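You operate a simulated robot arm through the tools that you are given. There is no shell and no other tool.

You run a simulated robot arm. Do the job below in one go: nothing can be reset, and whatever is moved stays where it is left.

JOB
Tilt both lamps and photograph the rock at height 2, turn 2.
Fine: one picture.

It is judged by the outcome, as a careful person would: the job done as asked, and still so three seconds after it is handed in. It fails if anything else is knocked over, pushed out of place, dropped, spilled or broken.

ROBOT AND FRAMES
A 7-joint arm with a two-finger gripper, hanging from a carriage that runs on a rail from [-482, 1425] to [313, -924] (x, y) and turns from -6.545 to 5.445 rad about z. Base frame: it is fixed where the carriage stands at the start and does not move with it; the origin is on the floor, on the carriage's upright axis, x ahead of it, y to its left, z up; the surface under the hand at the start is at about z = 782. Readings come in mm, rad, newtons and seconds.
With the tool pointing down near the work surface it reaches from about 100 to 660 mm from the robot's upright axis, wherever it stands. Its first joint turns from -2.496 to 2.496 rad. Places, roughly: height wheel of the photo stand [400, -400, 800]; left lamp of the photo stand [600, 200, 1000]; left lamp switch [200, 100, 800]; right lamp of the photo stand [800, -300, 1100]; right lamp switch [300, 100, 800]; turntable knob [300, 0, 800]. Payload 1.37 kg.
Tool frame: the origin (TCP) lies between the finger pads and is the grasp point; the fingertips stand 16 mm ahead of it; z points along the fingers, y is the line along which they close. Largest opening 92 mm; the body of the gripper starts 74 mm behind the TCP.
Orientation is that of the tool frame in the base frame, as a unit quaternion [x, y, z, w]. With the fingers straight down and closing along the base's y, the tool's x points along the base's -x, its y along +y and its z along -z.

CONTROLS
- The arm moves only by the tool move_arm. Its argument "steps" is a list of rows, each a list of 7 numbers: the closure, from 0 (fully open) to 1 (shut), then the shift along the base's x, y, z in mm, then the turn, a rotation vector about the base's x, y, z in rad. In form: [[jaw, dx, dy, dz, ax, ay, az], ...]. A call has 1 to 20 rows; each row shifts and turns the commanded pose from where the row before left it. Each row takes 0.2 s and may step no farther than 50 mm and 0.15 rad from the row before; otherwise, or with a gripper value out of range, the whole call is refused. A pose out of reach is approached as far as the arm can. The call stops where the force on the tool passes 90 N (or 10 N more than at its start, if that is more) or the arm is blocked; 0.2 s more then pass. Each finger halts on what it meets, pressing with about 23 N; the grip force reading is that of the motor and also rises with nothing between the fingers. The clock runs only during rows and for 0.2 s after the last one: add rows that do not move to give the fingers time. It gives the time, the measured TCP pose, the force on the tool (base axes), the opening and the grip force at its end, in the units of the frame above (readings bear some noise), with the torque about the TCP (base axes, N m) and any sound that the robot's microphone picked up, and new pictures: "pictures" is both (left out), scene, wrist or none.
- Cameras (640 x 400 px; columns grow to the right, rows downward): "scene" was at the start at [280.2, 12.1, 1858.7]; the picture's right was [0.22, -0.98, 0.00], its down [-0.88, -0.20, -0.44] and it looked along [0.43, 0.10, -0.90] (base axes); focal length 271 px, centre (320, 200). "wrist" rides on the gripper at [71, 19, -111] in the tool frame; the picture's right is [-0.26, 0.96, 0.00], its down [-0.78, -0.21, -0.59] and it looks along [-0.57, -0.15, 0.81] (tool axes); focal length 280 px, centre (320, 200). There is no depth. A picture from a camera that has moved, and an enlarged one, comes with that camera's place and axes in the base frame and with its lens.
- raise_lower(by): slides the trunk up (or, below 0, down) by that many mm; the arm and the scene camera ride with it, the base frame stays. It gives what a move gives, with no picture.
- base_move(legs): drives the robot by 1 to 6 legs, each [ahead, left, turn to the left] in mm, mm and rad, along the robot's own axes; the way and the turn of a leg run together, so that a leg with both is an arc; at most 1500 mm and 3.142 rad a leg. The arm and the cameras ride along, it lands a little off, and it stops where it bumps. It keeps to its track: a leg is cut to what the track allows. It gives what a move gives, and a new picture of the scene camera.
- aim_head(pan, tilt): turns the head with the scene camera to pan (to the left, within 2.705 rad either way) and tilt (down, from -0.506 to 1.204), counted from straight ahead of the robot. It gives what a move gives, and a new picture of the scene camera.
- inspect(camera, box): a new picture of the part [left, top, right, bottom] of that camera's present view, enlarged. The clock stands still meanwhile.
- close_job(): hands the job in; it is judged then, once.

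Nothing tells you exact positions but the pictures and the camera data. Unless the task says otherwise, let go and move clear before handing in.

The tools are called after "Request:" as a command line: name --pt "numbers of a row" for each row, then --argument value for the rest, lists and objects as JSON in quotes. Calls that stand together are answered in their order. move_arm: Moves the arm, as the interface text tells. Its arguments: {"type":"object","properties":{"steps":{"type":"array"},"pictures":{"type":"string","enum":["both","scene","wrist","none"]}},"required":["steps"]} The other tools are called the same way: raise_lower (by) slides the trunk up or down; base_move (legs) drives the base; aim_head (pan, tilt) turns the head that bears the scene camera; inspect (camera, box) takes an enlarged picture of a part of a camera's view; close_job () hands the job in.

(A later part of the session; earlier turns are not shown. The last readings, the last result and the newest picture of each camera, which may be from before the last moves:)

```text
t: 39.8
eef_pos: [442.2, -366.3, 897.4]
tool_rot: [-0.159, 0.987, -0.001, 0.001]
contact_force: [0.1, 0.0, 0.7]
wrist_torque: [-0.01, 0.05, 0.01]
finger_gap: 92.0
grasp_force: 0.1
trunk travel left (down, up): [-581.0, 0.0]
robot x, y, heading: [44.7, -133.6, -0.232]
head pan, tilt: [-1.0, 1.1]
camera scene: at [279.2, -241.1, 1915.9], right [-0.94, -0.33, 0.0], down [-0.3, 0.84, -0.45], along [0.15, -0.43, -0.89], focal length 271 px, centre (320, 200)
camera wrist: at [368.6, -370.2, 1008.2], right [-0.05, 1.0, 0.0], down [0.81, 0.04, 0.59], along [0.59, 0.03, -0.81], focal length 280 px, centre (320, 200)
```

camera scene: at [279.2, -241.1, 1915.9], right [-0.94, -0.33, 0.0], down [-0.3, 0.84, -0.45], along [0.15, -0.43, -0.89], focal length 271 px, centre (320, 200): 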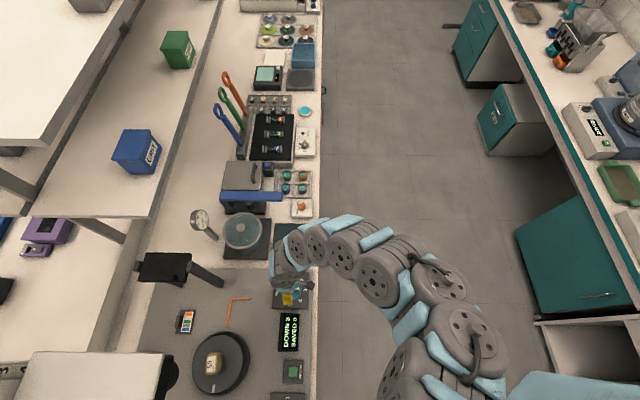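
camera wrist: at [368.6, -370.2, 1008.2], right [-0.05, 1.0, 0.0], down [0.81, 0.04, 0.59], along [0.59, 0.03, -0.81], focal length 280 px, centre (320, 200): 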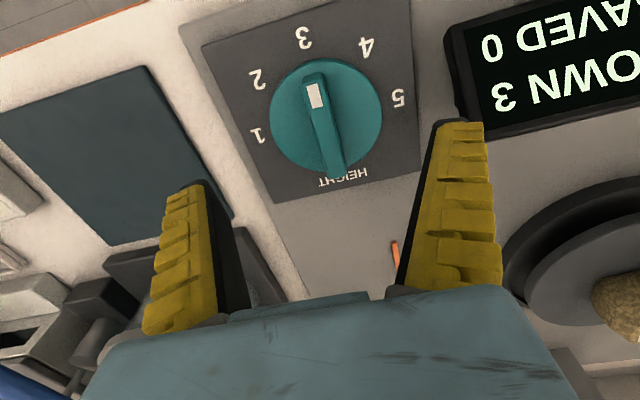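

The bar's top is at roughly [442, -365, 824] and my tool yaw matches it. I'll lower the partly closed fingers on both sides of the bar.

Request:
move_arm --pt "0.4 0 0 -18 0 0 0" --pt "0.4 0 1 -18 0 0 0" --pt "0.4 0 0 -18 0 0 0" --pt "0.4 0 0 -10 0 0 0"

Request:
inspect --camera "wrist" --box '[200, 80, 440, 230]'

```text
t: 40.8
eef_pos: [440.7, -365.0, 834.2]
tool_rot: [-0.159, 0.987, 0.0, 0.0]
contact_force: [-0.2, 0.4, 0.1]
wrist_torque: [-0.04, 0.03, -0.01]
finger_gap: 57.9
grasp_force: 2.3
trunk travel left (down, up): [-581.0, 0.0]
robot x, y, heading: [43.1, -124.8, -0.23]
head pan, tilt: [-1.0, 1.1]
camera scene: at [279.0, -241.2, 1915.9], right [-0.94, -0.33, 0.0], down [-0.3, 0.84, -0.45], along [0.15, -0.43, -0.89], focal length 271 px, centre (320, 200)
camera wrist: at [368.1, -369.0, 945.0], right [-0.05, 1.0, 0.0], down [0.81, 0.04, 0.59], along [0.59, 0.03, -0.81], focal length 280 px, centre (320, 200)
```

scene: 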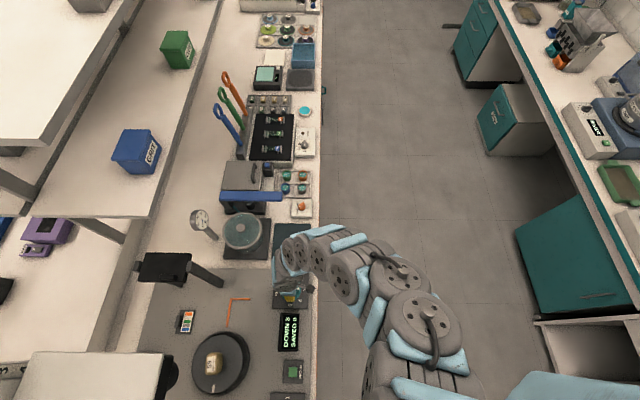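
wrist: 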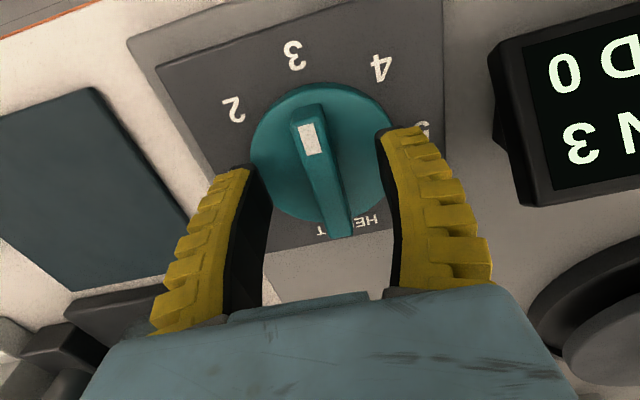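

```text
2.67 times, centred on (320, 155) of wrist
camera zoom: at [368.1, -369.0, 945.0], right [-0.05, 1.0, 0.0], down [0.81, 0.04, 0.59], along [0.59, 0.03, -0.81], focal length 748 px, centre (320, 320)
```

zoom: 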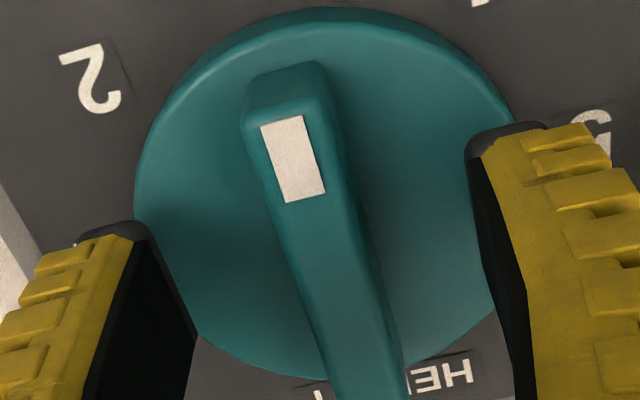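

The fingers straddle the bar, with tips a little below its top. I'll lower 6 mm more and close on it.

Request:
move_arm --pt "0.4 0 0 -3 0 0 0" --pt "0.4 0 0 -3 0 0 0" --pt "0.7 0 0 0 0 0 0" --pt "0.9 0 0 0 0 0 0" --pt "1 0 0 0 0 0 0" --pt "1 0 0 0 0 0 0"

```text
t: 42.2
eef_pos: [440.8, -364.2, 828.8]
tool_rot: [-0.159, 0.987, 0.001, 0.0]
contact_force: [-4.6, 6.8, 15.5]
wrist_torque: [0.01, 0.27, 0.1]
finger_gap: 11.1
grasp_force: 28.1
trunk travel left (down, up): [-581.0, 0.0]
robot x, y, heading: [44.6, -127.3, -0.231]
head pan, tilt: [-1.0, 1.1]
camera scene: at [279.0, -240.8, 1915.9], right [-0.94, -0.33, 0.0], down [-0.3, 0.84, -0.45], along [0.15, -0.43, -0.89], focal length 271 px, centre (320, 200)
camera wrist: at [367.7, -367.5, 940.2], right [-0.05, 1.0, 0.0], down [0.81, 0.04, 0.59], along [0.59, 0.03, -0.81], focal length 280 px, centre (320, 200)
```

scene: 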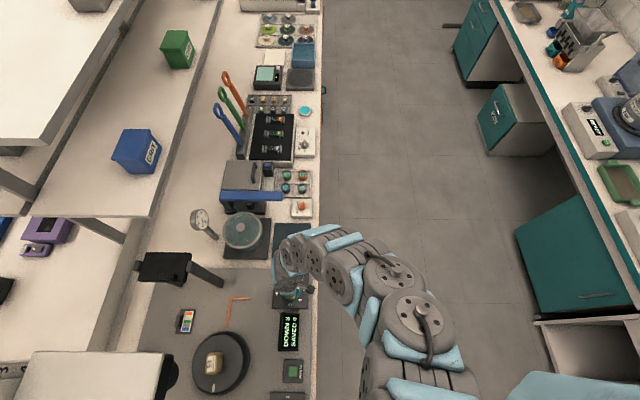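
wrist: 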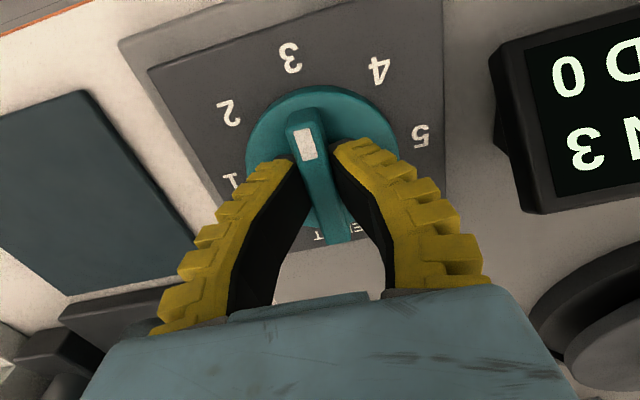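

The bar is gripped at about 11 mm. Position 2 is counter-clockwise from 3 seen from above, so I'll turn +45° (about +0.785 rad) around the vertical.

Request:
move_arm --pt "1 0 0 1 0 0 0.13" --pt "1 0 0 0 0 0 0.13" --pt "1 0 0 0 0 0 0.13" --pt "1 0 0 0 0 0 0.13" --pt "1 0 0 0 0 0 0.13" --pt "1 0 0 0 0 0 0.135" --pt "1 0 0 0 0 0 0"

```text
t: 43.8
eef_pos: [443.0, -365.2, 830.1]
tool_rot: [-0.525, 0.851, 0.0, 0.0]
contact_force: [3.7, 3.5, 9.7]
wrist_torque: [-0.32, 0.15, 0.01]
finger_gap: 8.7
grasp_force: 28.4
trunk travel left (down, up): [-581.0, 0.0]
robot x, y, heading: [46.6, -130.6, -0.227]
head pan, tilt: [-1.0, 1.1]
camera scene: at [279.4, -241.0, 1916.1], right [-0.94, -0.33, 0.0], down [-0.3, 0.84, -0.45], along [0.15, -0.43, -0.89], focal length 271 px, centre (320, 200)
camera wrist: at [393.9, -420.3, 940.6], right [-0.74, 0.67, 0.0], down [0.54, 0.6, 0.59], along [0.39, 0.44, -0.81], focal length 280 px, centre (320, 200)
```

scene: 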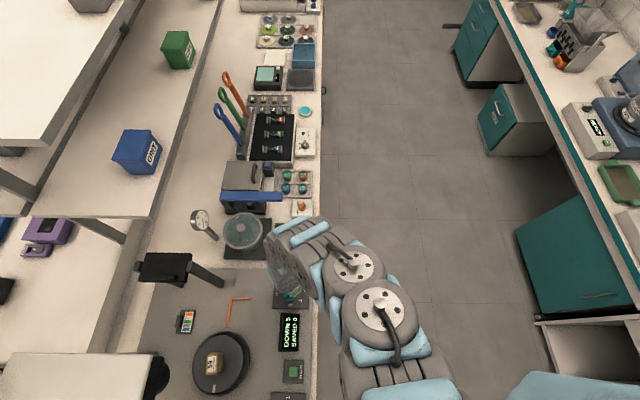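
wrist: 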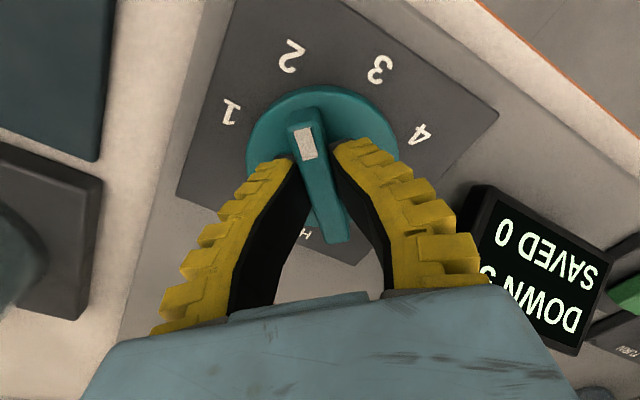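

The pointer now aims at 2. I'll open, lift clear and check the settled position and the display.

Request:
move_arm --pt "0.7 0 0 0 0 0 0" --pt "0.5 0 0 0 0 0 0" --pt "0.4 0 0 0 0 0 0" --pt "0.4 0 0 0 0 0 0" --pt "0.4 0 0 15 0 0 0" --pt "0.4 5 0 20 0 0 0" --pt "0.4 10 0 20 0 0 0"

Request:
inspect --camera "wrist" --box '[160, 0, 640, 300]'

Request:
inspect --camera "scene" --box '[255, 270, 335, 350]'

```text
t: 45.4
eef_pos: [454.3, -365.4, 883.5]
tool_rot: [-0.525, 0.851, 0.0, 0.0]
contact_force: [-0.6, 0.4, -0.6]
wrist_torque: [-0.02, 0.0, 0.03]
finger_gap: 57.8
grasp_force: 2.3
trunk travel left (down, up): [-581.0, 0.0]
robot x, y, heading: [44.9, -133.4, -0.229]
head pan, tilt: [-1.0, 1.1]
camera scene: at [279.0, -241.1, 1915.9], right [-0.94, -0.33, 0.0], down [-0.3, 0.84, -0.45], along [0.15, -0.43, -0.89], focal length 271 px, centre (320, 200)
camera wrist: at [406.1, -419.9, 995.4], right [-0.74, 0.67, 0.0], down [0.54, 0.6, 0.59], along [0.39, 0.44, -0.81], focal length 280 px, centre (320, 200)
```

scene: 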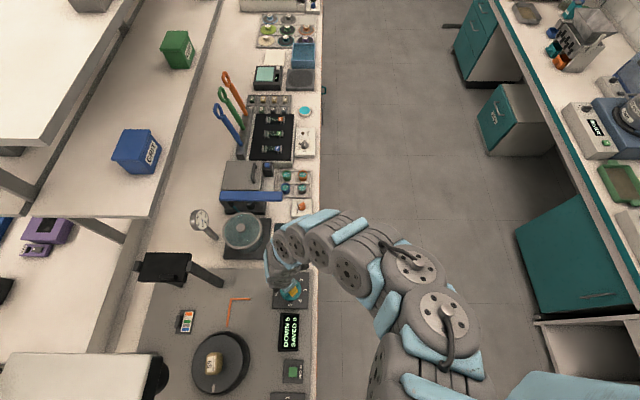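
wrist: 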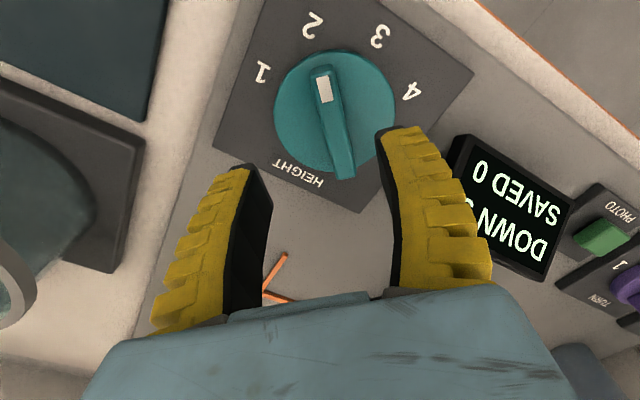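

```text
1.33 times, centred on (400, 150) of wrist
camera zoom: at [406.1, -419.9, 995.4], right [-0.74, 0.67, 0.0], down [0.54, 0.6, 0.59], along [0.39, 0.44, -0.81], focal length 374 px, centre (213, 267)
```

zoom: 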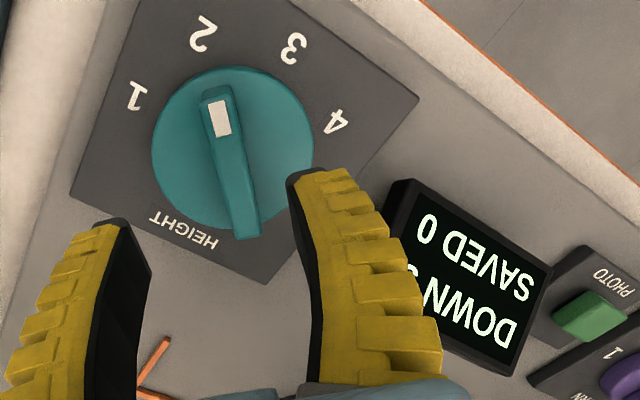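

```text
5.00 times, centred on (295, 310) of scene
camera zoom: at [279.0, -241.1, 1915.9], right [-0.94, -0.33, 0.0], down [-0.3, 0.84, -0.45], along [0.15, -0.43, -0.89], focal length 1356 px, centre (445, -350)
```

zoom: 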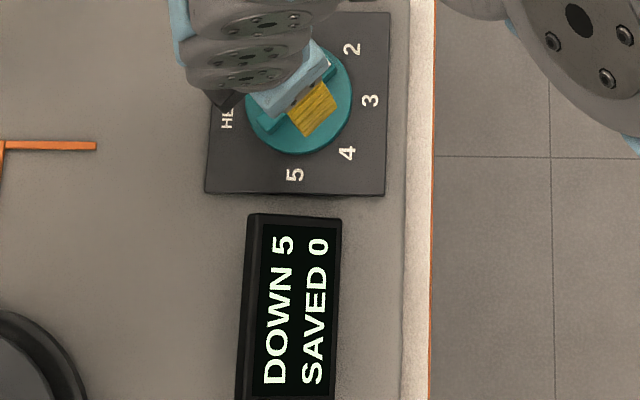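

The wheel points at 2, but the display now reads "DOWN 5" instead of 3, which is surprising. I'll look at the stand's column to see what the camera carriage actually did.

Request:
aim_head --pan 0.5 --tilt 0.8

Request:
inspect --camera "scene" --box '[240, 60, 440, 260]'

```text
t: 47.0
eef_pos: [454.4, -366.1, 883.2]
tool_rot: [-0.524, 0.852, 0.001, 0.0]
contact_force: [1.1, 0.3, -0.3]
wrist_torque: [0.02, 0.0, 0.01]
finger_gap: 57.9
grasp_force: 2.0
trunk travel left (down, up): [-581.0, 0.0]
robot x, y, heading: [43.5, -129.9, -0.232]
head pan, tilt: [0.499, 0.799]
camera scene: at [335.8, -160.3, 1937.6], right [0.26, -0.96, 0.0], down [-0.69, -0.19, -0.7], along [0.67, 0.18, -0.72], focal length 271 px, centre (320, 200)
```

scene: 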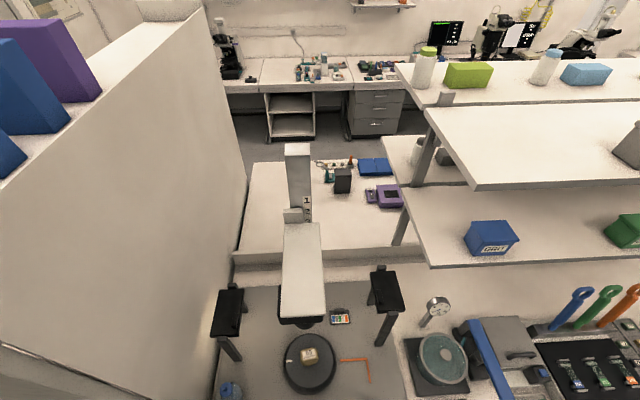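

```text
2.00 times, centred on (340, 160) of scene
camera zoom: at [335.8, -160.3, 1937.6], right [0.26, -0.96, 0.0], down [-0.69, -0.19, -0.7], along [0.67, 0.18, -0.72], focal length 543 px, centre (280, 280)
```

zoom: 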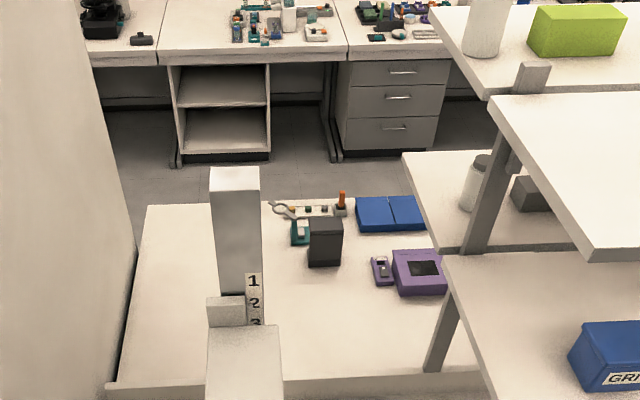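

I'll zoom in tightly on the scale.

Request:
inspect --camera "scene" --box '[272, 180, 332, 240]'

Request:
inspect --camera "scene" --box '[260, 300, 400, 400]'

```text
6.67 times, centred on (302, 210) of scene
camera zoom: at [335.8, -160.3, 1937.6], right [0.26, -0.96, 0.0], down [-0.69, -0.19, -0.7], along [0.67, 0.18, -0.72], focal length 1809 px, centre (440, 133)
```

zoom: 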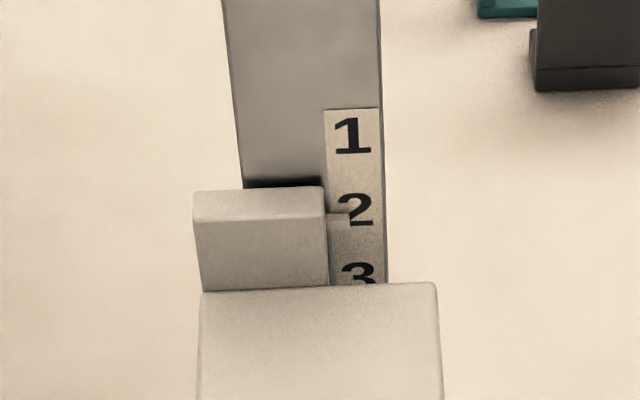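

```text
4.00 times, centred on (330, 350) of scene
camera zoom: at [335.8, -160.3, 1937.6], right [0.26, -0.96, 0.0], down [-0.69, -0.19, -0.7], along [0.67, 0.18, -0.72], focal length 1085 px, centre (280, -400)
```

zoom: 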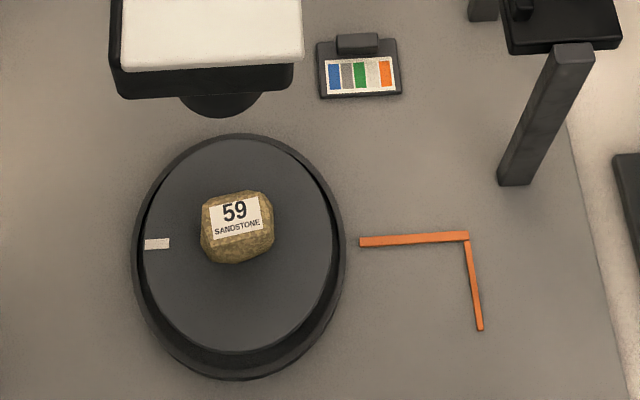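

The carriage on the column is now level with 2, so the height is right; the rotated display digit may just have been a "2" seen sideways. I'll check it with an upright view.

Request:
aim_head --pan 0.35 --tilt 1.2

Request:
inspect --camera "scene" --box '[300, 260, 460, 360]'

```text
t: 47.9
eef_pos: [454.3, -366.4, 883.9]
tool_rot: [-0.524, 0.852, 0.0, -0.001]
contact_force: [-0.6, -0.1, 0.1]
wrist_torque: [-0.01, -0.01, 0.0]
finger_gap: 58.1
grasp_force: 2.2
trunk travel left (down, up): [-581.0, 0.0]
robot x, y, heading: [44.6, -132.9, -0.229]
head pan, tilt: [0.351, 1.201]
camera scene: at [313.6, -174.9, 1909.9], right [0.12, -0.99, 0.0], down [-0.93, -0.11, -0.36], along [0.36, 0.04, -0.93], focal length 271 px, centre (320, 200)
```

scene: 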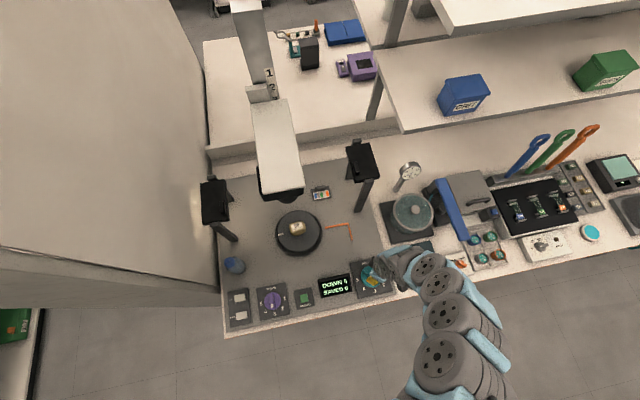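

```text
4.00 times, centred on (380, 310) of scene
camera zoom: at [313.6, -174.9, 1909.9], right [0.12, -0.99, 0.0], down [-0.93, -0.11, -0.36], along [0.36, 0.04, -0.93], focal length 1085 px, centre (80, -240)
```

zoom: 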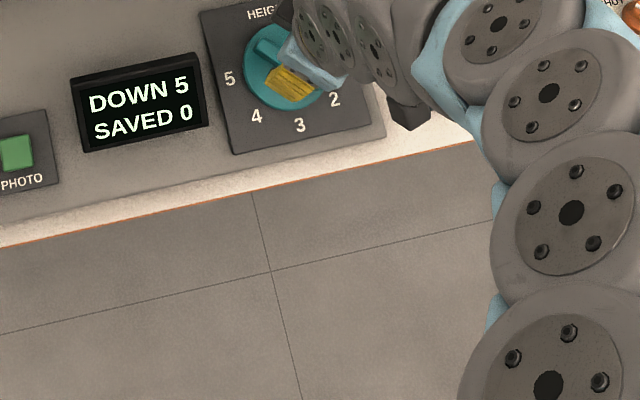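

The height is confirmed at 2 on the column scale; the display's digit is evidently some derived reading. Next is the TURN knob, so I'll zoom in on it, the switches and the lamps from here.

Request:
inspect --camera "scene" --box '[220, 275, 320, 337]'

Request:
inspect --camera "scene" --box '[190, 160, 270, 260]'

Request:
inspect --camera "scene" --box '[320, 120, 420, 220]'

```text
6.40 times, centred on (270, 306) of scene
camera zoom: at [313.6, -174.9, 1909.9], right [0.12, -0.99, 0.0], down [-0.93, -0.11, -0.36], along [0.36, 0.04, -0.93], focal length 1736 px, centre (640, -478)
```

zoom: 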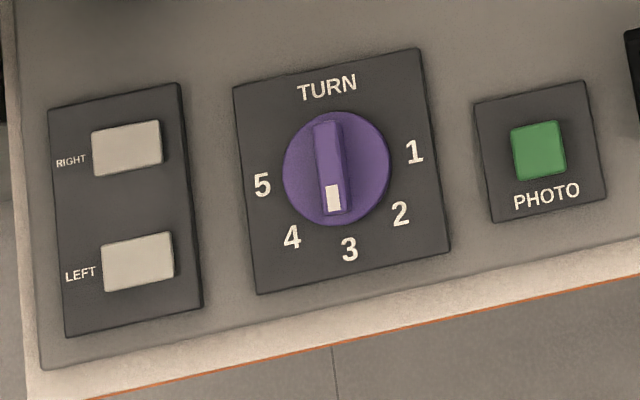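

```text
4.00 times, centred on (230, 210) of scene
camera zoom: at [313.6, -174.9, 1909.9], right [0.12, -0.99, 0.0], down [-0.93, -0.11, -0.36], along [0.36, 0.04, -0.93], focal length 1085 px, centre (680, 160)
```

zoom: 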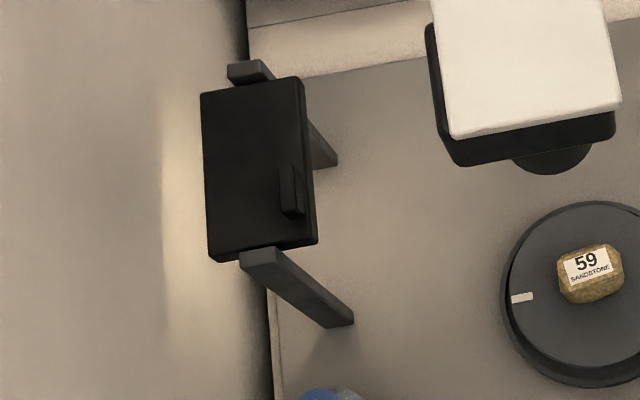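

```text
4.00 times, centred on (370, 170) of scene
camera zoom: at [313.6, -174.9, 1909.9], right [0.12, -0.99, 0.0], down [-0.93, -0.11, -0.36], along [0.36, 0.04, -0.93], focal length 1085 px, centre (120, 320)
```

zoom: 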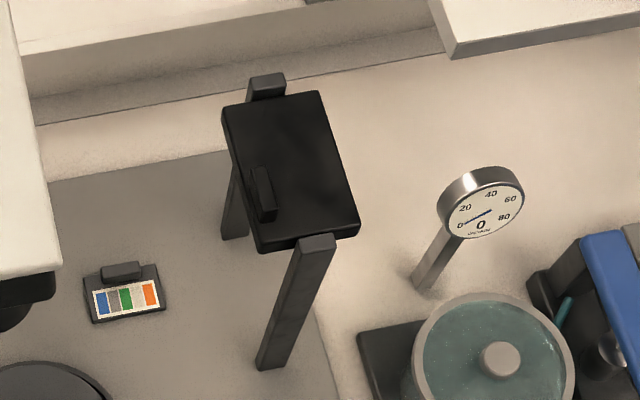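

The TURN knob is at about [308, 7] with the same bar shape, pointing at 3. Sliding along the rail by 401 mm will carry the arm, in the same safe posture, to just behind that knob; first I'll lift slightly and turn the tool back.

Request:
move_arm --pt "0.4 4 0 12 0 0 -0.13" --pt "0.4 0 0 0 0 0 -0.13" --pt "0.4 0 0 0 0 0 -0.13" --pt "0.4 0 0 0 0 0 -0.13" --pt "0.4 0 0 0 0 0 -0.13" --pt "0.4 0 0 0 0 0 -0.13" --pictures "none"

Request:
base_move --legs '[[-211.5, 341, 0]]'

Request:
inspect --camera "wrist" --box '[0, 0, 640, 400]'

```text
t: 49.3
eef_pos: [459.7, -365.3, 895.8]
tool_rot: [-0.16, 0.987, 0.001, 0.0]
contact_force: [-0.3, -0.9, -0.1]
wrist_torque: [-0.01, 0.03, 0.04]
finger_gap: 57.9
grasp_force: 2.1
trunk travel left (down, up): [-581.0, 0.0]
robot x, y, heading: [43.9, -131.8, -0.228]
head pan, tilt: [0.351, 1.201]
```

```text
t: 51.8
eef_pos: [331.5, 2.2, 895.1]
tool_rot: [-0.158, 0.988, 0.0, 0.0]
contact_force: [0.2, 0.2, -0.5]
wrist_torque: [0.03, -0.02, 0.01]
finger_gap: 58.0
grasp_force: 2.1
trunk travel left (down, up): [-581.0, 0.0]
robot x, y, heading: [-80.8, 243.2, -0.237]
head pan, tilt: [0.351, 1.201]
camera scene: at [187.7, 194.1, 1909.9], right [0.11, -0.99, 0.0], down [-0.93, -0.11, -0.36], along [0.36, 0.04, -0.93], focal length 271 px, centre (320, 200)
```

scene: 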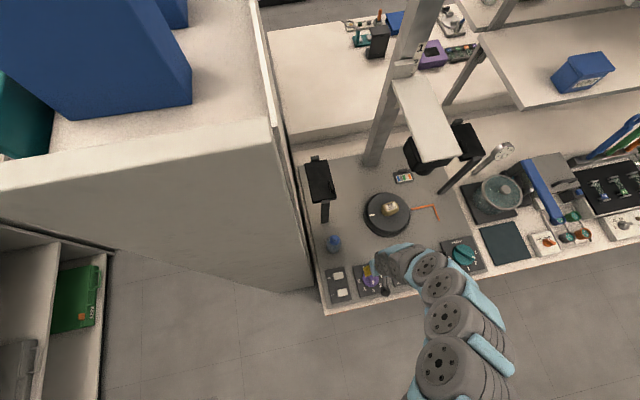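

```text
1.00 times, centred on (320, 200) of wrist (not enlarged: the box is as wide or as high as the picture)
camera zoom: at [259.4, -1.7, 1007.2], right [-0.05, 1.0, 0.0], down [0.81, 0.04, 0.59], along [0.59, 0.03, -0.81], focal length 280 px, centre (320, 200)
```

zoom: 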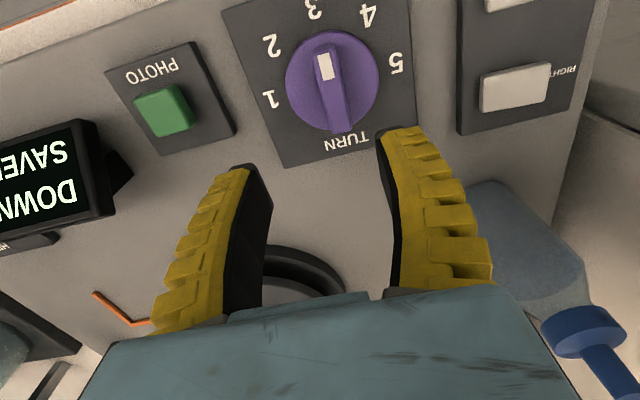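

The TURN knob is in view near [306, 7]; the squeeze bottle is well away at about [430, 182]. I'll move over the knob and lower the open fingers beside its bar.

Request:
move_arm --pt "0.4 -13 3 -5 0 0 0" --pt "0.4 -12 2 -15 0 0 0" --pt "0.4 0 0 -15 0 0 0" --pt "0.4 0 0 -15 0 0 0" --pt "0.4 0 0 -8 0 0 0" --pictures "wrist"

Request:
inspect --camera "wrist" --box '[200, 80, 440, 230]'

```text
t: 53.0
eef_pos: [307.1, 7.3, 838.2]
tool_rot: [-0.159, 0.987, -0.001, 0.0]
contact_force: [-0.3, -0.6, 0.2]
wrist_torque: [-0.02, -0.01, 0.03]
finger_gap: 58.0
grasp_force: 1.7
trunk travel left (down, up): [-581.0, 0.0]
robot x, y, heading: [-83.4, 241.4, -0.236]
head pan, tilt: [0.351, 1.201]
camera wrist: at [234.7, 3.0, 949.0], right [-0.05, 1.0, 0.0], down [0.81, 0.04, 0.59], along [0.59, 0.03, -0.81], focal length 280 px, centre (320, 200)
```

wrist: 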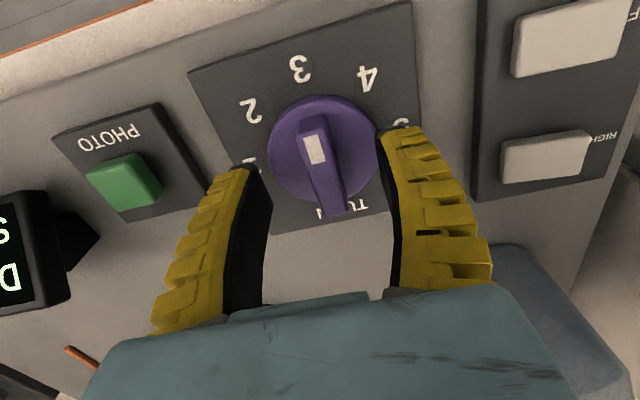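

```text
2.67 times, centred on (320, 155) of wrist
camera zoom: at [234.7, 3.0, 949.0], right [-0.05, 1.0, 0.0], down [0.81, 0.04, 0.59], along [0.59, 0.03, -0.81], focal length 748 px, centre (320, 320)
```

zoom: 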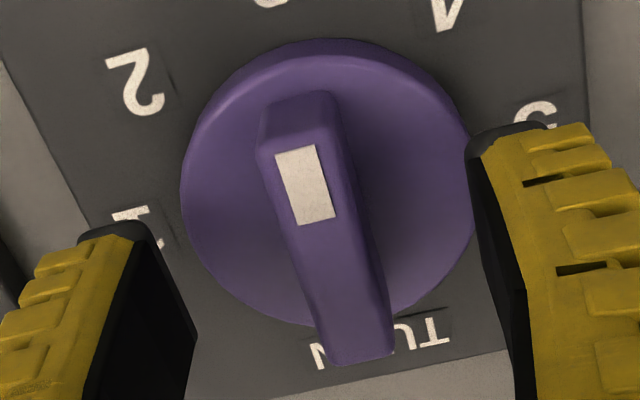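

The bar is slightly nearer the front than my fingers. I'll shift 3 mm, lower to z≈831 and close on it.

Request:
move_arm --pt "0.4 -3 0.7 -4 0 0 0" --pt "0.4 0 0 -3 0 0 0" --pt "0.7 0 0 0 0 0 0" --pt "0.9 0 0 0 0 0 0" --pt "1 0 0 0 0 0 0" --pt "1 0 0 0 0 0 0" --pictures "wrist"

```text
t: 54.4
eef_pos: [304.7, 7.8, 831.2]
tool_rot: [-0.158, 0.987, 0.0, 0.0]
contact_force: [-4.8, 1.5, 15.7]
wrist_torque: [0.0, 0.24, 0.03]
finger_gap: 11.0
grasp_force: 29.1
trunk travel left (down, up): [-581.0, 0.0]
robot x, y, heading: [-83.5, 240.9, -0.237]
head pan, tilt: [0.351, 1.201]
camera wrist: at [231.0, 3.7, 942.8], right [-0.05, 1.0, 0.0], down [0.81, 0.04, 0.59], along [0.59, 0.03, -0.81], focal length 280 px, centre (320, 200)
```

wrist: 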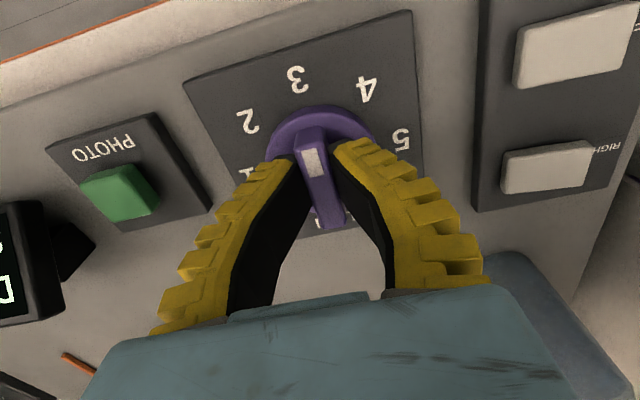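

Gripped like the first. I'll turn it +45° to position 2.

Request:
move_arm --pt "1 0 0 1 0 0 0.13" --pt "1 0 0 0 0 0 0.13" --pt "1 0 0 0 0 0 0.13" --pt "1 0 0 0 0 0 0.13" --pt "1 0 0 0 0 0 0.13" --pt "1 0 0 0 0 0 0.135" --pt "1 0 0 0 0 0 0" --pictures "wrist"

Request:
move_arm --pt "0.7 0 0 0 0 0 0" --pt "0.5 0 0 0 0 0 0" --pt "0.4 0 0 0 0 0 0" --pt "0.4 0 0 0 0 0 0" --pt "0.4 0 0 15 0 0 0" --pt "0.4 6 0 20 0 0 0" --pt "0.4 12 0 20 0 0 0" --pictures "both"

Request:
inspect --camera "scene" --box '[310, 170, 490, 310]'

```text
t: 56.0
eef_pos: [306.1, 4.7, 833.2]
tool_rot: [-0.524, 0.852, -0.003, 0.001]
contact_force: [4.4, -9.8, 7.9]
wrist_torque: [-0.02, -0.1, 0.01]
finger_gap: 7.5
grasp_force: 27.3
trunk travel left (down, up): [-581.0, 0.0]
robot x, y, heading: [-78.7, 244.5, -0.237]
head pan, tilt: [0.351, 1.201]
camera wrist: at [257.3, -49.4, 943.7], right [-0.74, 0.67, 0.0], down [0.54, 0.6, 0.59], along [0.4, 0.44, -0.81], focal length 280 px, centre (320, 200)
```

wrist: 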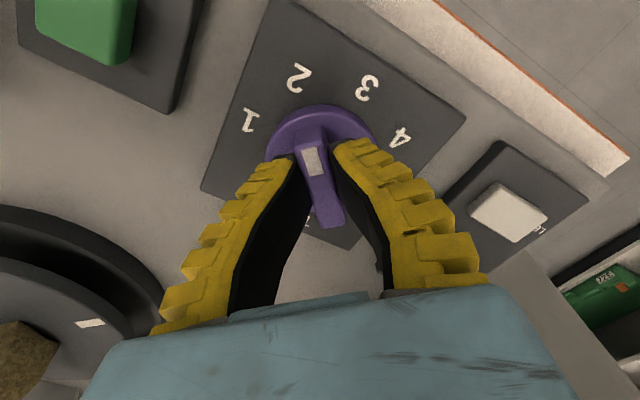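

```text
t: 57.6
eef_pos: [323.6, 8.5, 886.9]
tool_rot: [-0.524, 0.852, 0.0, 0.001]
contact_force: [-0.8, -0.4, 0.4]
wrist_torque: [0.02, -0.01, 0.02]
finger_gap: 57.7
grasp_force: 2.2
trunk travel left (down, up): [-581.0, 0.0]
robot x, y, heading: [-83.2, 242.8, -0.232]
head pan, tilt: [0.351, 1.201]
camera scene: at [187.7, 194.1, 1909.9], right [0.11, -0.99, 0.0], down [-0.93, -0.11, -0.36], along [0.36, 0.04, -0.93], focal length 271 px, centre (320, 200)
camera wrist: at [274.2, -45.5, 998.6], right [-0.74, 0.67, 0.0], down [0.54, 0.6, 0.59], along [0.39, 0.44, -0.81], focal length 280 px, centre (320, 200)
```

scene: 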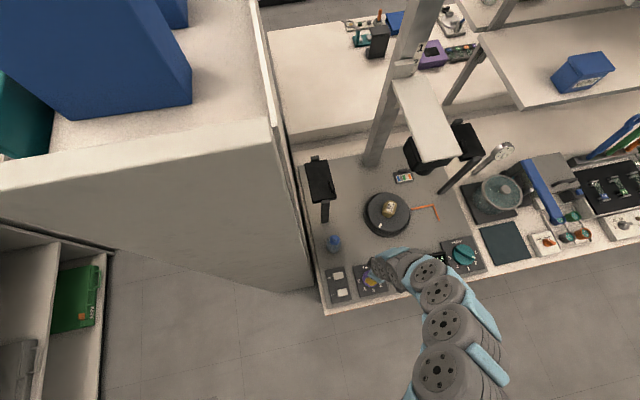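
wrist: 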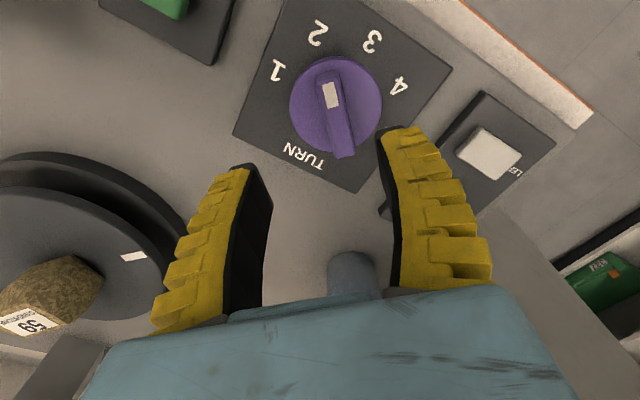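

```text
2.86 times, centred on (400, 240) of scene
camera zoom: at [187.7, 194.1, 1909.9], right [0.11, -0.99, 0.0], down [-0.93, -0.11, -0.36], along [0.36, 0.04, -0.93], focal length 775 px, centre (91, 86)
```

zoom: 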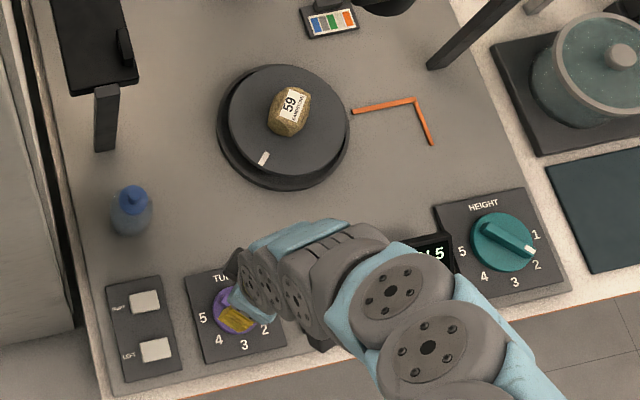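

Both dials now point at 2 and the rock has turned with the table. From two head views I place the left lamp panel at about [610, 243, 1000] with its bar handle near [582, 196, 1031], and the right lamp at about [794, -265, 1073]; I'll shift the base slightly and start the arm toward the left handle, clear of bottle and camera head.

Request:
base_move --legs '[[29.5, -47.6, 0]]'

Request:
inspect --camera "scene" --box '[270, 120, 390, 230]'

Request:
inspect --camera "scene" --box '[300, 190, 480, 310]'

```text
t: 58.5
eef_pos: [342.2, -43.2, 885.4]
tool_rot: [-0.524, 0.852, -0.001, -0.001]
contact_force: [-0.9, -0.4, 1.2]
wrist_torque: [-0.02, -0.02, -0.01]
finger_gap: 57.7
grasp_force: 2.6
trunk travel left (down, up): [-581.0, 0.0]
robot x, y, heading: [-66.8, 185.0, -0.236]
head pan, tilt: [0.351, 1.201]
camera scene: at [205.8, 141.3, 1909.9], right [0.11, -0.99, 0.0], down [-0.93, -0.11, -0.36], along [0.36, 0.04, -0.93], focal length 271 px, centre (320, 200)
```

scene: 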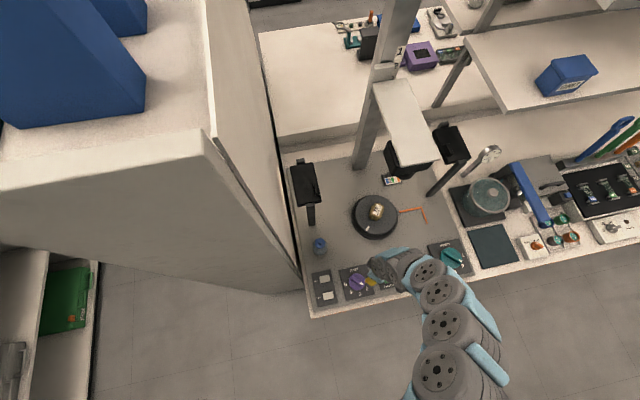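

```text
3.64 times, centred on (330, 175) of scene
camera zoom: at [205.8, 141.3, 1909.9], right [0.11, -0.99, 0.0], down [-0.93, -0.11, -0.36], along [0.36, 0.04, -0.93], focal length 986 px, centre (284, 291)
```

zoom: 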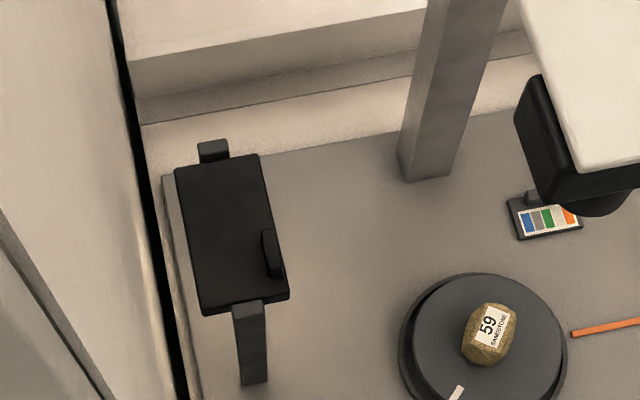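

```text
3.33 times, centred on (390, 250) of scene
camera zoom: at [205.8, 141.3, 1909.9], right [0.11, -0.99, 0.0], down [-0.93, -0.11, -0.36], along [0.36, 0.04, -0.93], focal length 904 px, centre (87, 33)
```

zoom: 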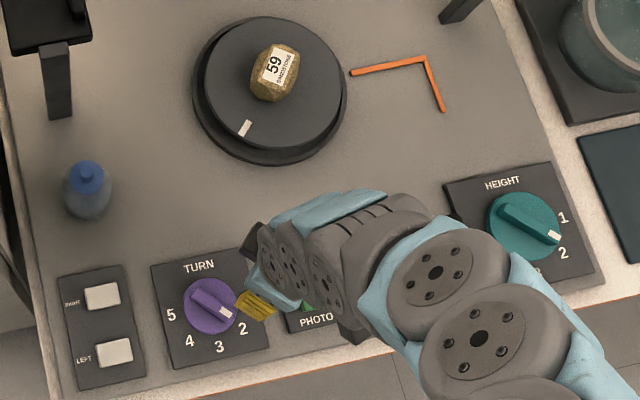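

Handle top is about [584, 197, 1028] and the panel's top about z=1001. I'll climb toward it from the inner side, turning the tool so the fingers will close along the handle's length (letting the lamp pivot in the grip).

Request:
move_arm --pt "0.1 29.1 23.1 15 0 0 0.1" --pt "0.1 29.1 23.1 15 0 0 0.1" --pt "0.1 29.1 23.1 15 0 0 0.1" --pt "0.1 29.1 23.1 15 0 0 0.1" --pt "0.1 22.8 18.3 26.2 0 0 0.1" --pt "0.1 22.8 18.3 26.2 0 0 0.1" --pt "0.1 22.8 18.3 26.2 0 0 0.1" --pt "0.1 22.8 18.3 26.2 0 0 0.09"

```text
t: 60.3
eef_pos: [548.5, 121.0, 1051.9]
tool_rot: [0.812, -0.583, 0.0, -0.001]
contact_force: [-0.2, 0.4, 0.0]
wrist_torque: [0.02, -0.07, -0.03]
finger_gap: 83.8
grasp_force: 1.0
trunk travel left (down, up): [-581.0, 0.0]
robot x, y, heading: [-64.1, 187.8, -0.238]
head pan, tilt: [0.351, 1.201]
camera scene: at [205.7, 141.1, 1909.8], right [0.11, -0.99, 0.0], down [-0.93, -0.11, -0.36], along [0.36, 0.04, -0.93], focal length 271 px, centre (320, 200)
camera wrist: at [553.0, 49.0, 1163.1], right [-1.0, -0.06, 0.0], down [-0.05, 0.81, 0.59], along [-0.03, 0.59, -0.81], focal length 280 px, centre (320, 200)
```

scene: 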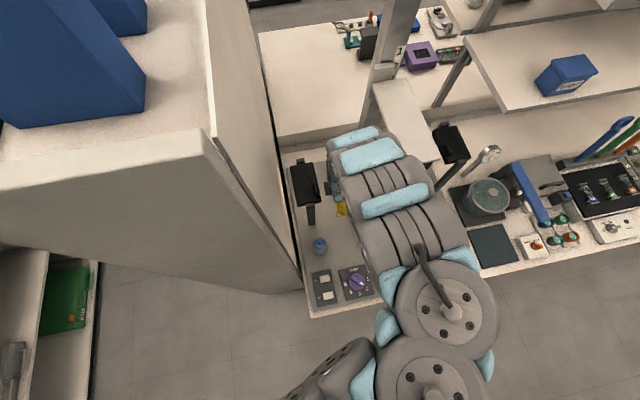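
wrist: 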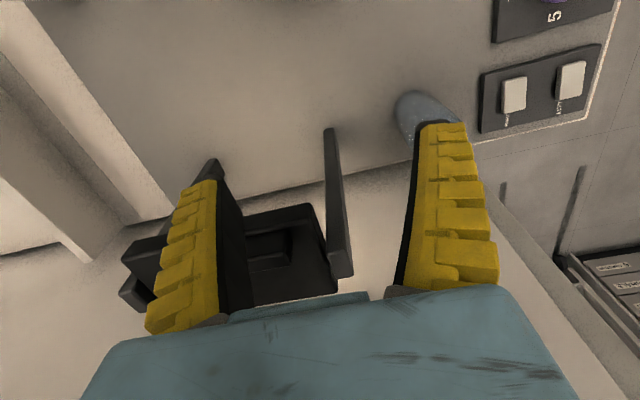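

The hand is beside the left lamp on its inner side, but the forearm looks close to the stand's camera head. I'll zoom in before going on.

Request:
inspect --camera "scene" --box '[310, 60, 470, 220]'

Request:
inspect --camera "wrist" --box '[100, 120, 400, 320]'

```text
2.50 times, centred on (390, 140) of scene
camera zoom: at [205.7, 141.1, 1909.8], right [0.11, -0.99, 0.0], down [-0.93, -0.11, -0.36], along [0.36, 0.04, -0.93], focal length 678 px, centre (145, 350)
```

zoom: 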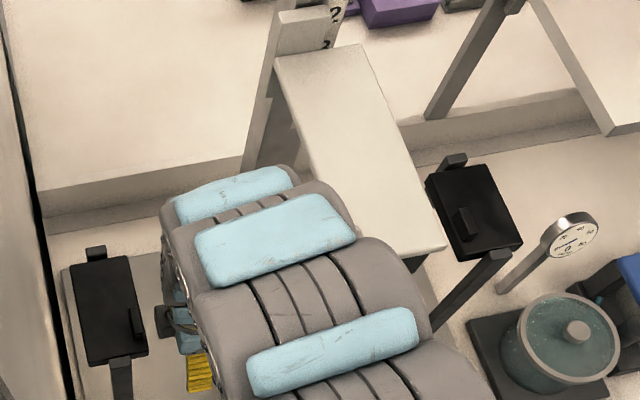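

```text
2.00 times, centred on (250, 220) of wrist
camera zoom: at [553.0, 49.0, 1163.1], right [-1.0, -0.06, 0.0], down [-0.05, 0.81, 0.59], along [-0.03, 0.59, -0.81], focal length 561 px, centre (460, 160)
```

zoom: 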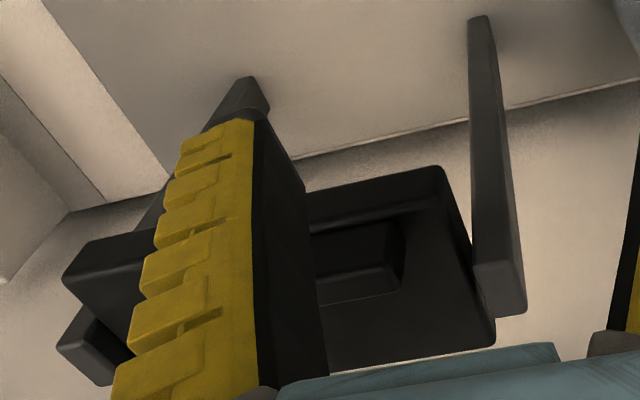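

The forearm passes just left of the camera head, so going further left gives it more room. I'll move over the handle diagonally, away from the camera head, staying above it.

Request:
move_arm --pt "0.1 9 20 8 0 0 0" --pt "0.1 16 19 8 0 0 0" --pt "0.1 17 18 8 0 0 0"

Request:
inspect --camera "wrist" --box '[160, 80, 480, 300]'

Request:
inspect --camera "scene" --box '[270, 80, 430, 240]'

```text
t: 61.1
eef_pos: [592.8, 178.5, 1072.7]
tool_rot: [0.811, -0.584, -0.001, 0.0]
contact_force: [-0.6, 0.3, 0.4]
wrist_torque: [0.03, -0.02, -0.01]
finger_gap: 84.3
grasp_force: 1.0
trunk travel left (down, up): [-581.0, 0.0]
robot x, y, heading: [-61.4, 190.1, -0.238]
head pan, tilt: [0.351, 1.201]
camera scene: at [205.7, 141.2, 1909.8], right [0.11, -0.99, 0.0], down [-0.93, -0.11, -0.36], along [0.36, 0.04, -0.93], focal length 271 px, centre (320, 200)
camera wrist: at [597.9, 104.7, 1185.2], right [-1.0, -0.06, 0.0], down [-0.05, 0.81, 0.59], along [-0.03, 0.59, -0.81], focal length 280 px, centre (320, 200)
```

scene: 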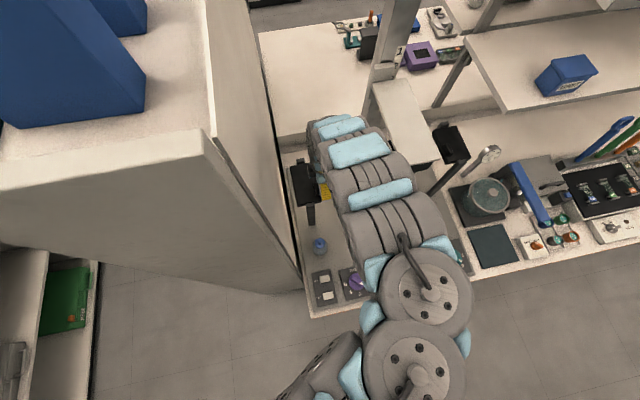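
wrist: 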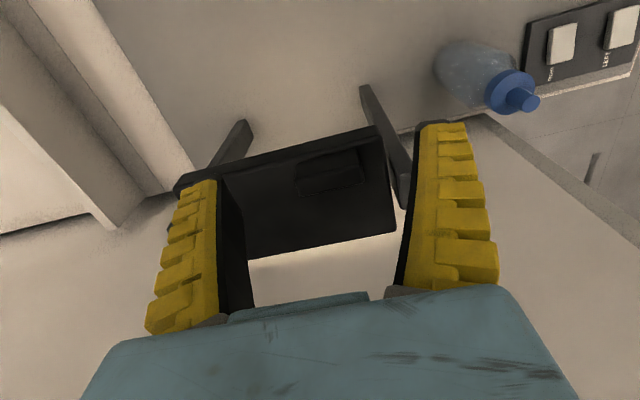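

```text
1.82 times, centred on (320, 190) of wrist
camera zoom: at [597.9, 104.7, 1185.2], right [-1.0, -0.06, 0.0], down [-0.05, 0.81, 0.59], along [-0.03, 0.59, -0.81], focal length 510 px, centre (320, 218)
```

zoom: 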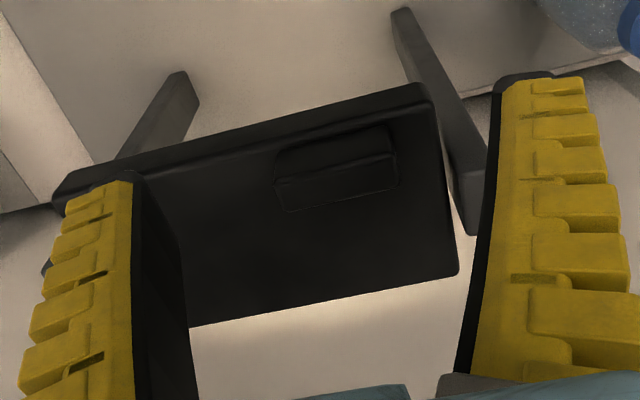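

```text
2.50 times, centred on (350, 160) of scene
camera zoom: at [205.7, 141.2, 1909.8], right [0.11, -0.99, 0.0], down [-0.93, -0.11, -0.36], along [0.36, 0.04, -0.93], focal length 678 px, centre (245, 300)
```

zoom: 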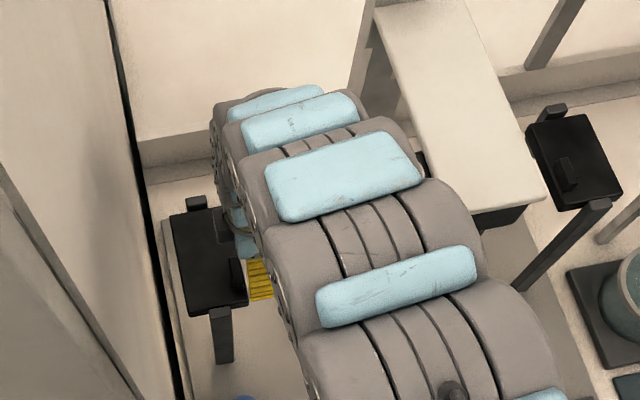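

From here I can see the lamp closely, and the bright strip on the cabinet shows the left lamp is already lit. The handle's top centre is about [585.5, 200, 1029]; I'll move over it and lower the open fingers to its two ends.

Request:
move_arm --pt "0.3 -3.6 10.7 0 0 0 0" --pt "0.3 -3.6 10.7 0 0 0 0" --pt "0.3 0 0 -12 0 0 0" --pt "0.3 0 0 -12 0 0 0"

Request:
inspect --camera "wrist" --box '[160, 80, 480, 300]'

```text
t: 62.1
eef_pos: [584.2, 199.3, 1052.4]
tool_rot: [0.812, -0.584, 0.0, 0.0]
contact_force: [0.4, 0.0, 0.6]
wrist_torque: [0.04, 0.02, 0.04]
finger_gap: 66.8
grasp_force: 1.2
trunk travel left (down, up): [-581.0, 0.0]
robot x, y, heading: [-65.0, 188.5, -0.237]
head pan, tilt: [0.351, 1.201]
camera scene: at [205.8, 141.2, 1909.9], right [0.11, -0.99, 0.0], down [-0.93, -0.11, -0.36], along [0.36, 0.04, -0.93], focal length 271 px, centre (320, 200)
camera wrist: at [589.2, 126.8, 1162.6], right [-1.0, -0.06, 0.0], down [-0.05, 0.81, 0.59], along [-0.03, 0.59, -0.81], focal length 280 px, centre (320, 200)
```

scene: 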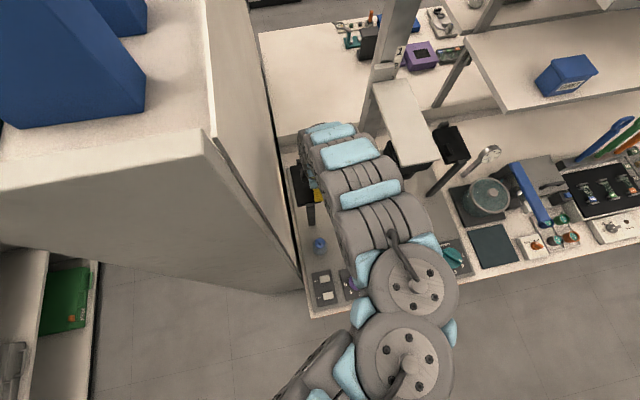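
wrist: 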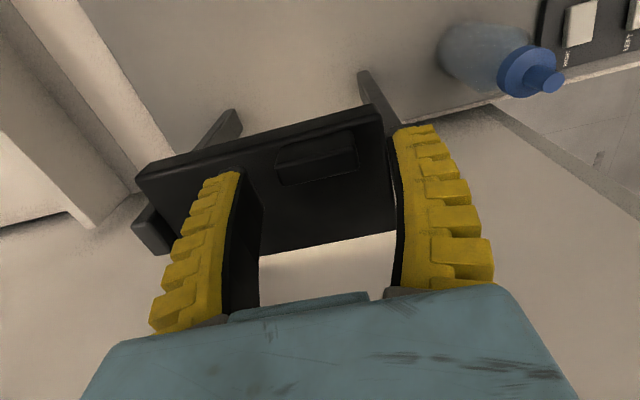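

```text
1.82 times, centred on (320, 190) of wrist
camera zoom: at [589.2, 126.8, 1162.6], right [-1.0, -0.06, 0.0], down [-0.05, 0.81, 0.59], along [-0.03, 0.59, -0.81], focal length 510 px, centre (320, 218)
```

zoom: 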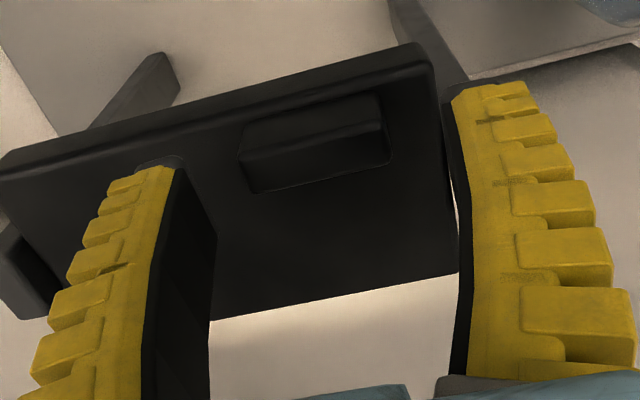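

The fingers straddle the handle well. I'll shift 2–3 mm outward, lower to z≈1026 and close on the handle's ends.

Request:
move_arm --pt "0.3 1.3 2.5 -10 0 0 0" --pt "0.3 0 0 -9 0 0 0" --pt "0.3 0 0 -7 0 0 0" --pt "0.3 0 0 0 0 0 0" --pictures "none"

Request:
inspect --camera "wrist" --box '[160, 60, 480, 280]'

```text
t: 63.1
eef_pos: [588.5, 201.3, 1026.7]
tool_rot: [0.811, -0.585, 0.002, -0.001]
contact_force: [4.6, -0.9, 14.3]
wrist_torque: [-0.25, 0.55, -0.08]
finger_gap: 63.7
grasp_force: 0.7
trunk travel left (down, up): [-581.0, 0.0]
robot x, y, heading: [-63.7, 185.9, -0.233]
head pan, tilt: [0.351, 1.201]
```

```text
1.82 times, centred on (320, 170) of wrist
camera zoom: at [591.9, 129.5, 1138.5], right [-1.0, -0.06, 0.0], down [-0.05, 0.81, 0.59], along [-0.03, 0.59, -0.81], focal length 510 px, centre (320, 254)
```

zoom: 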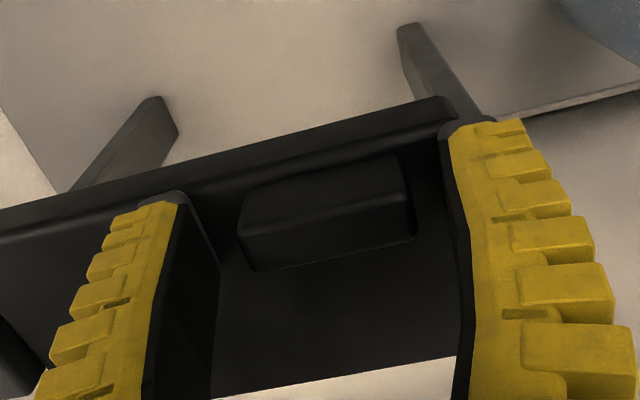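

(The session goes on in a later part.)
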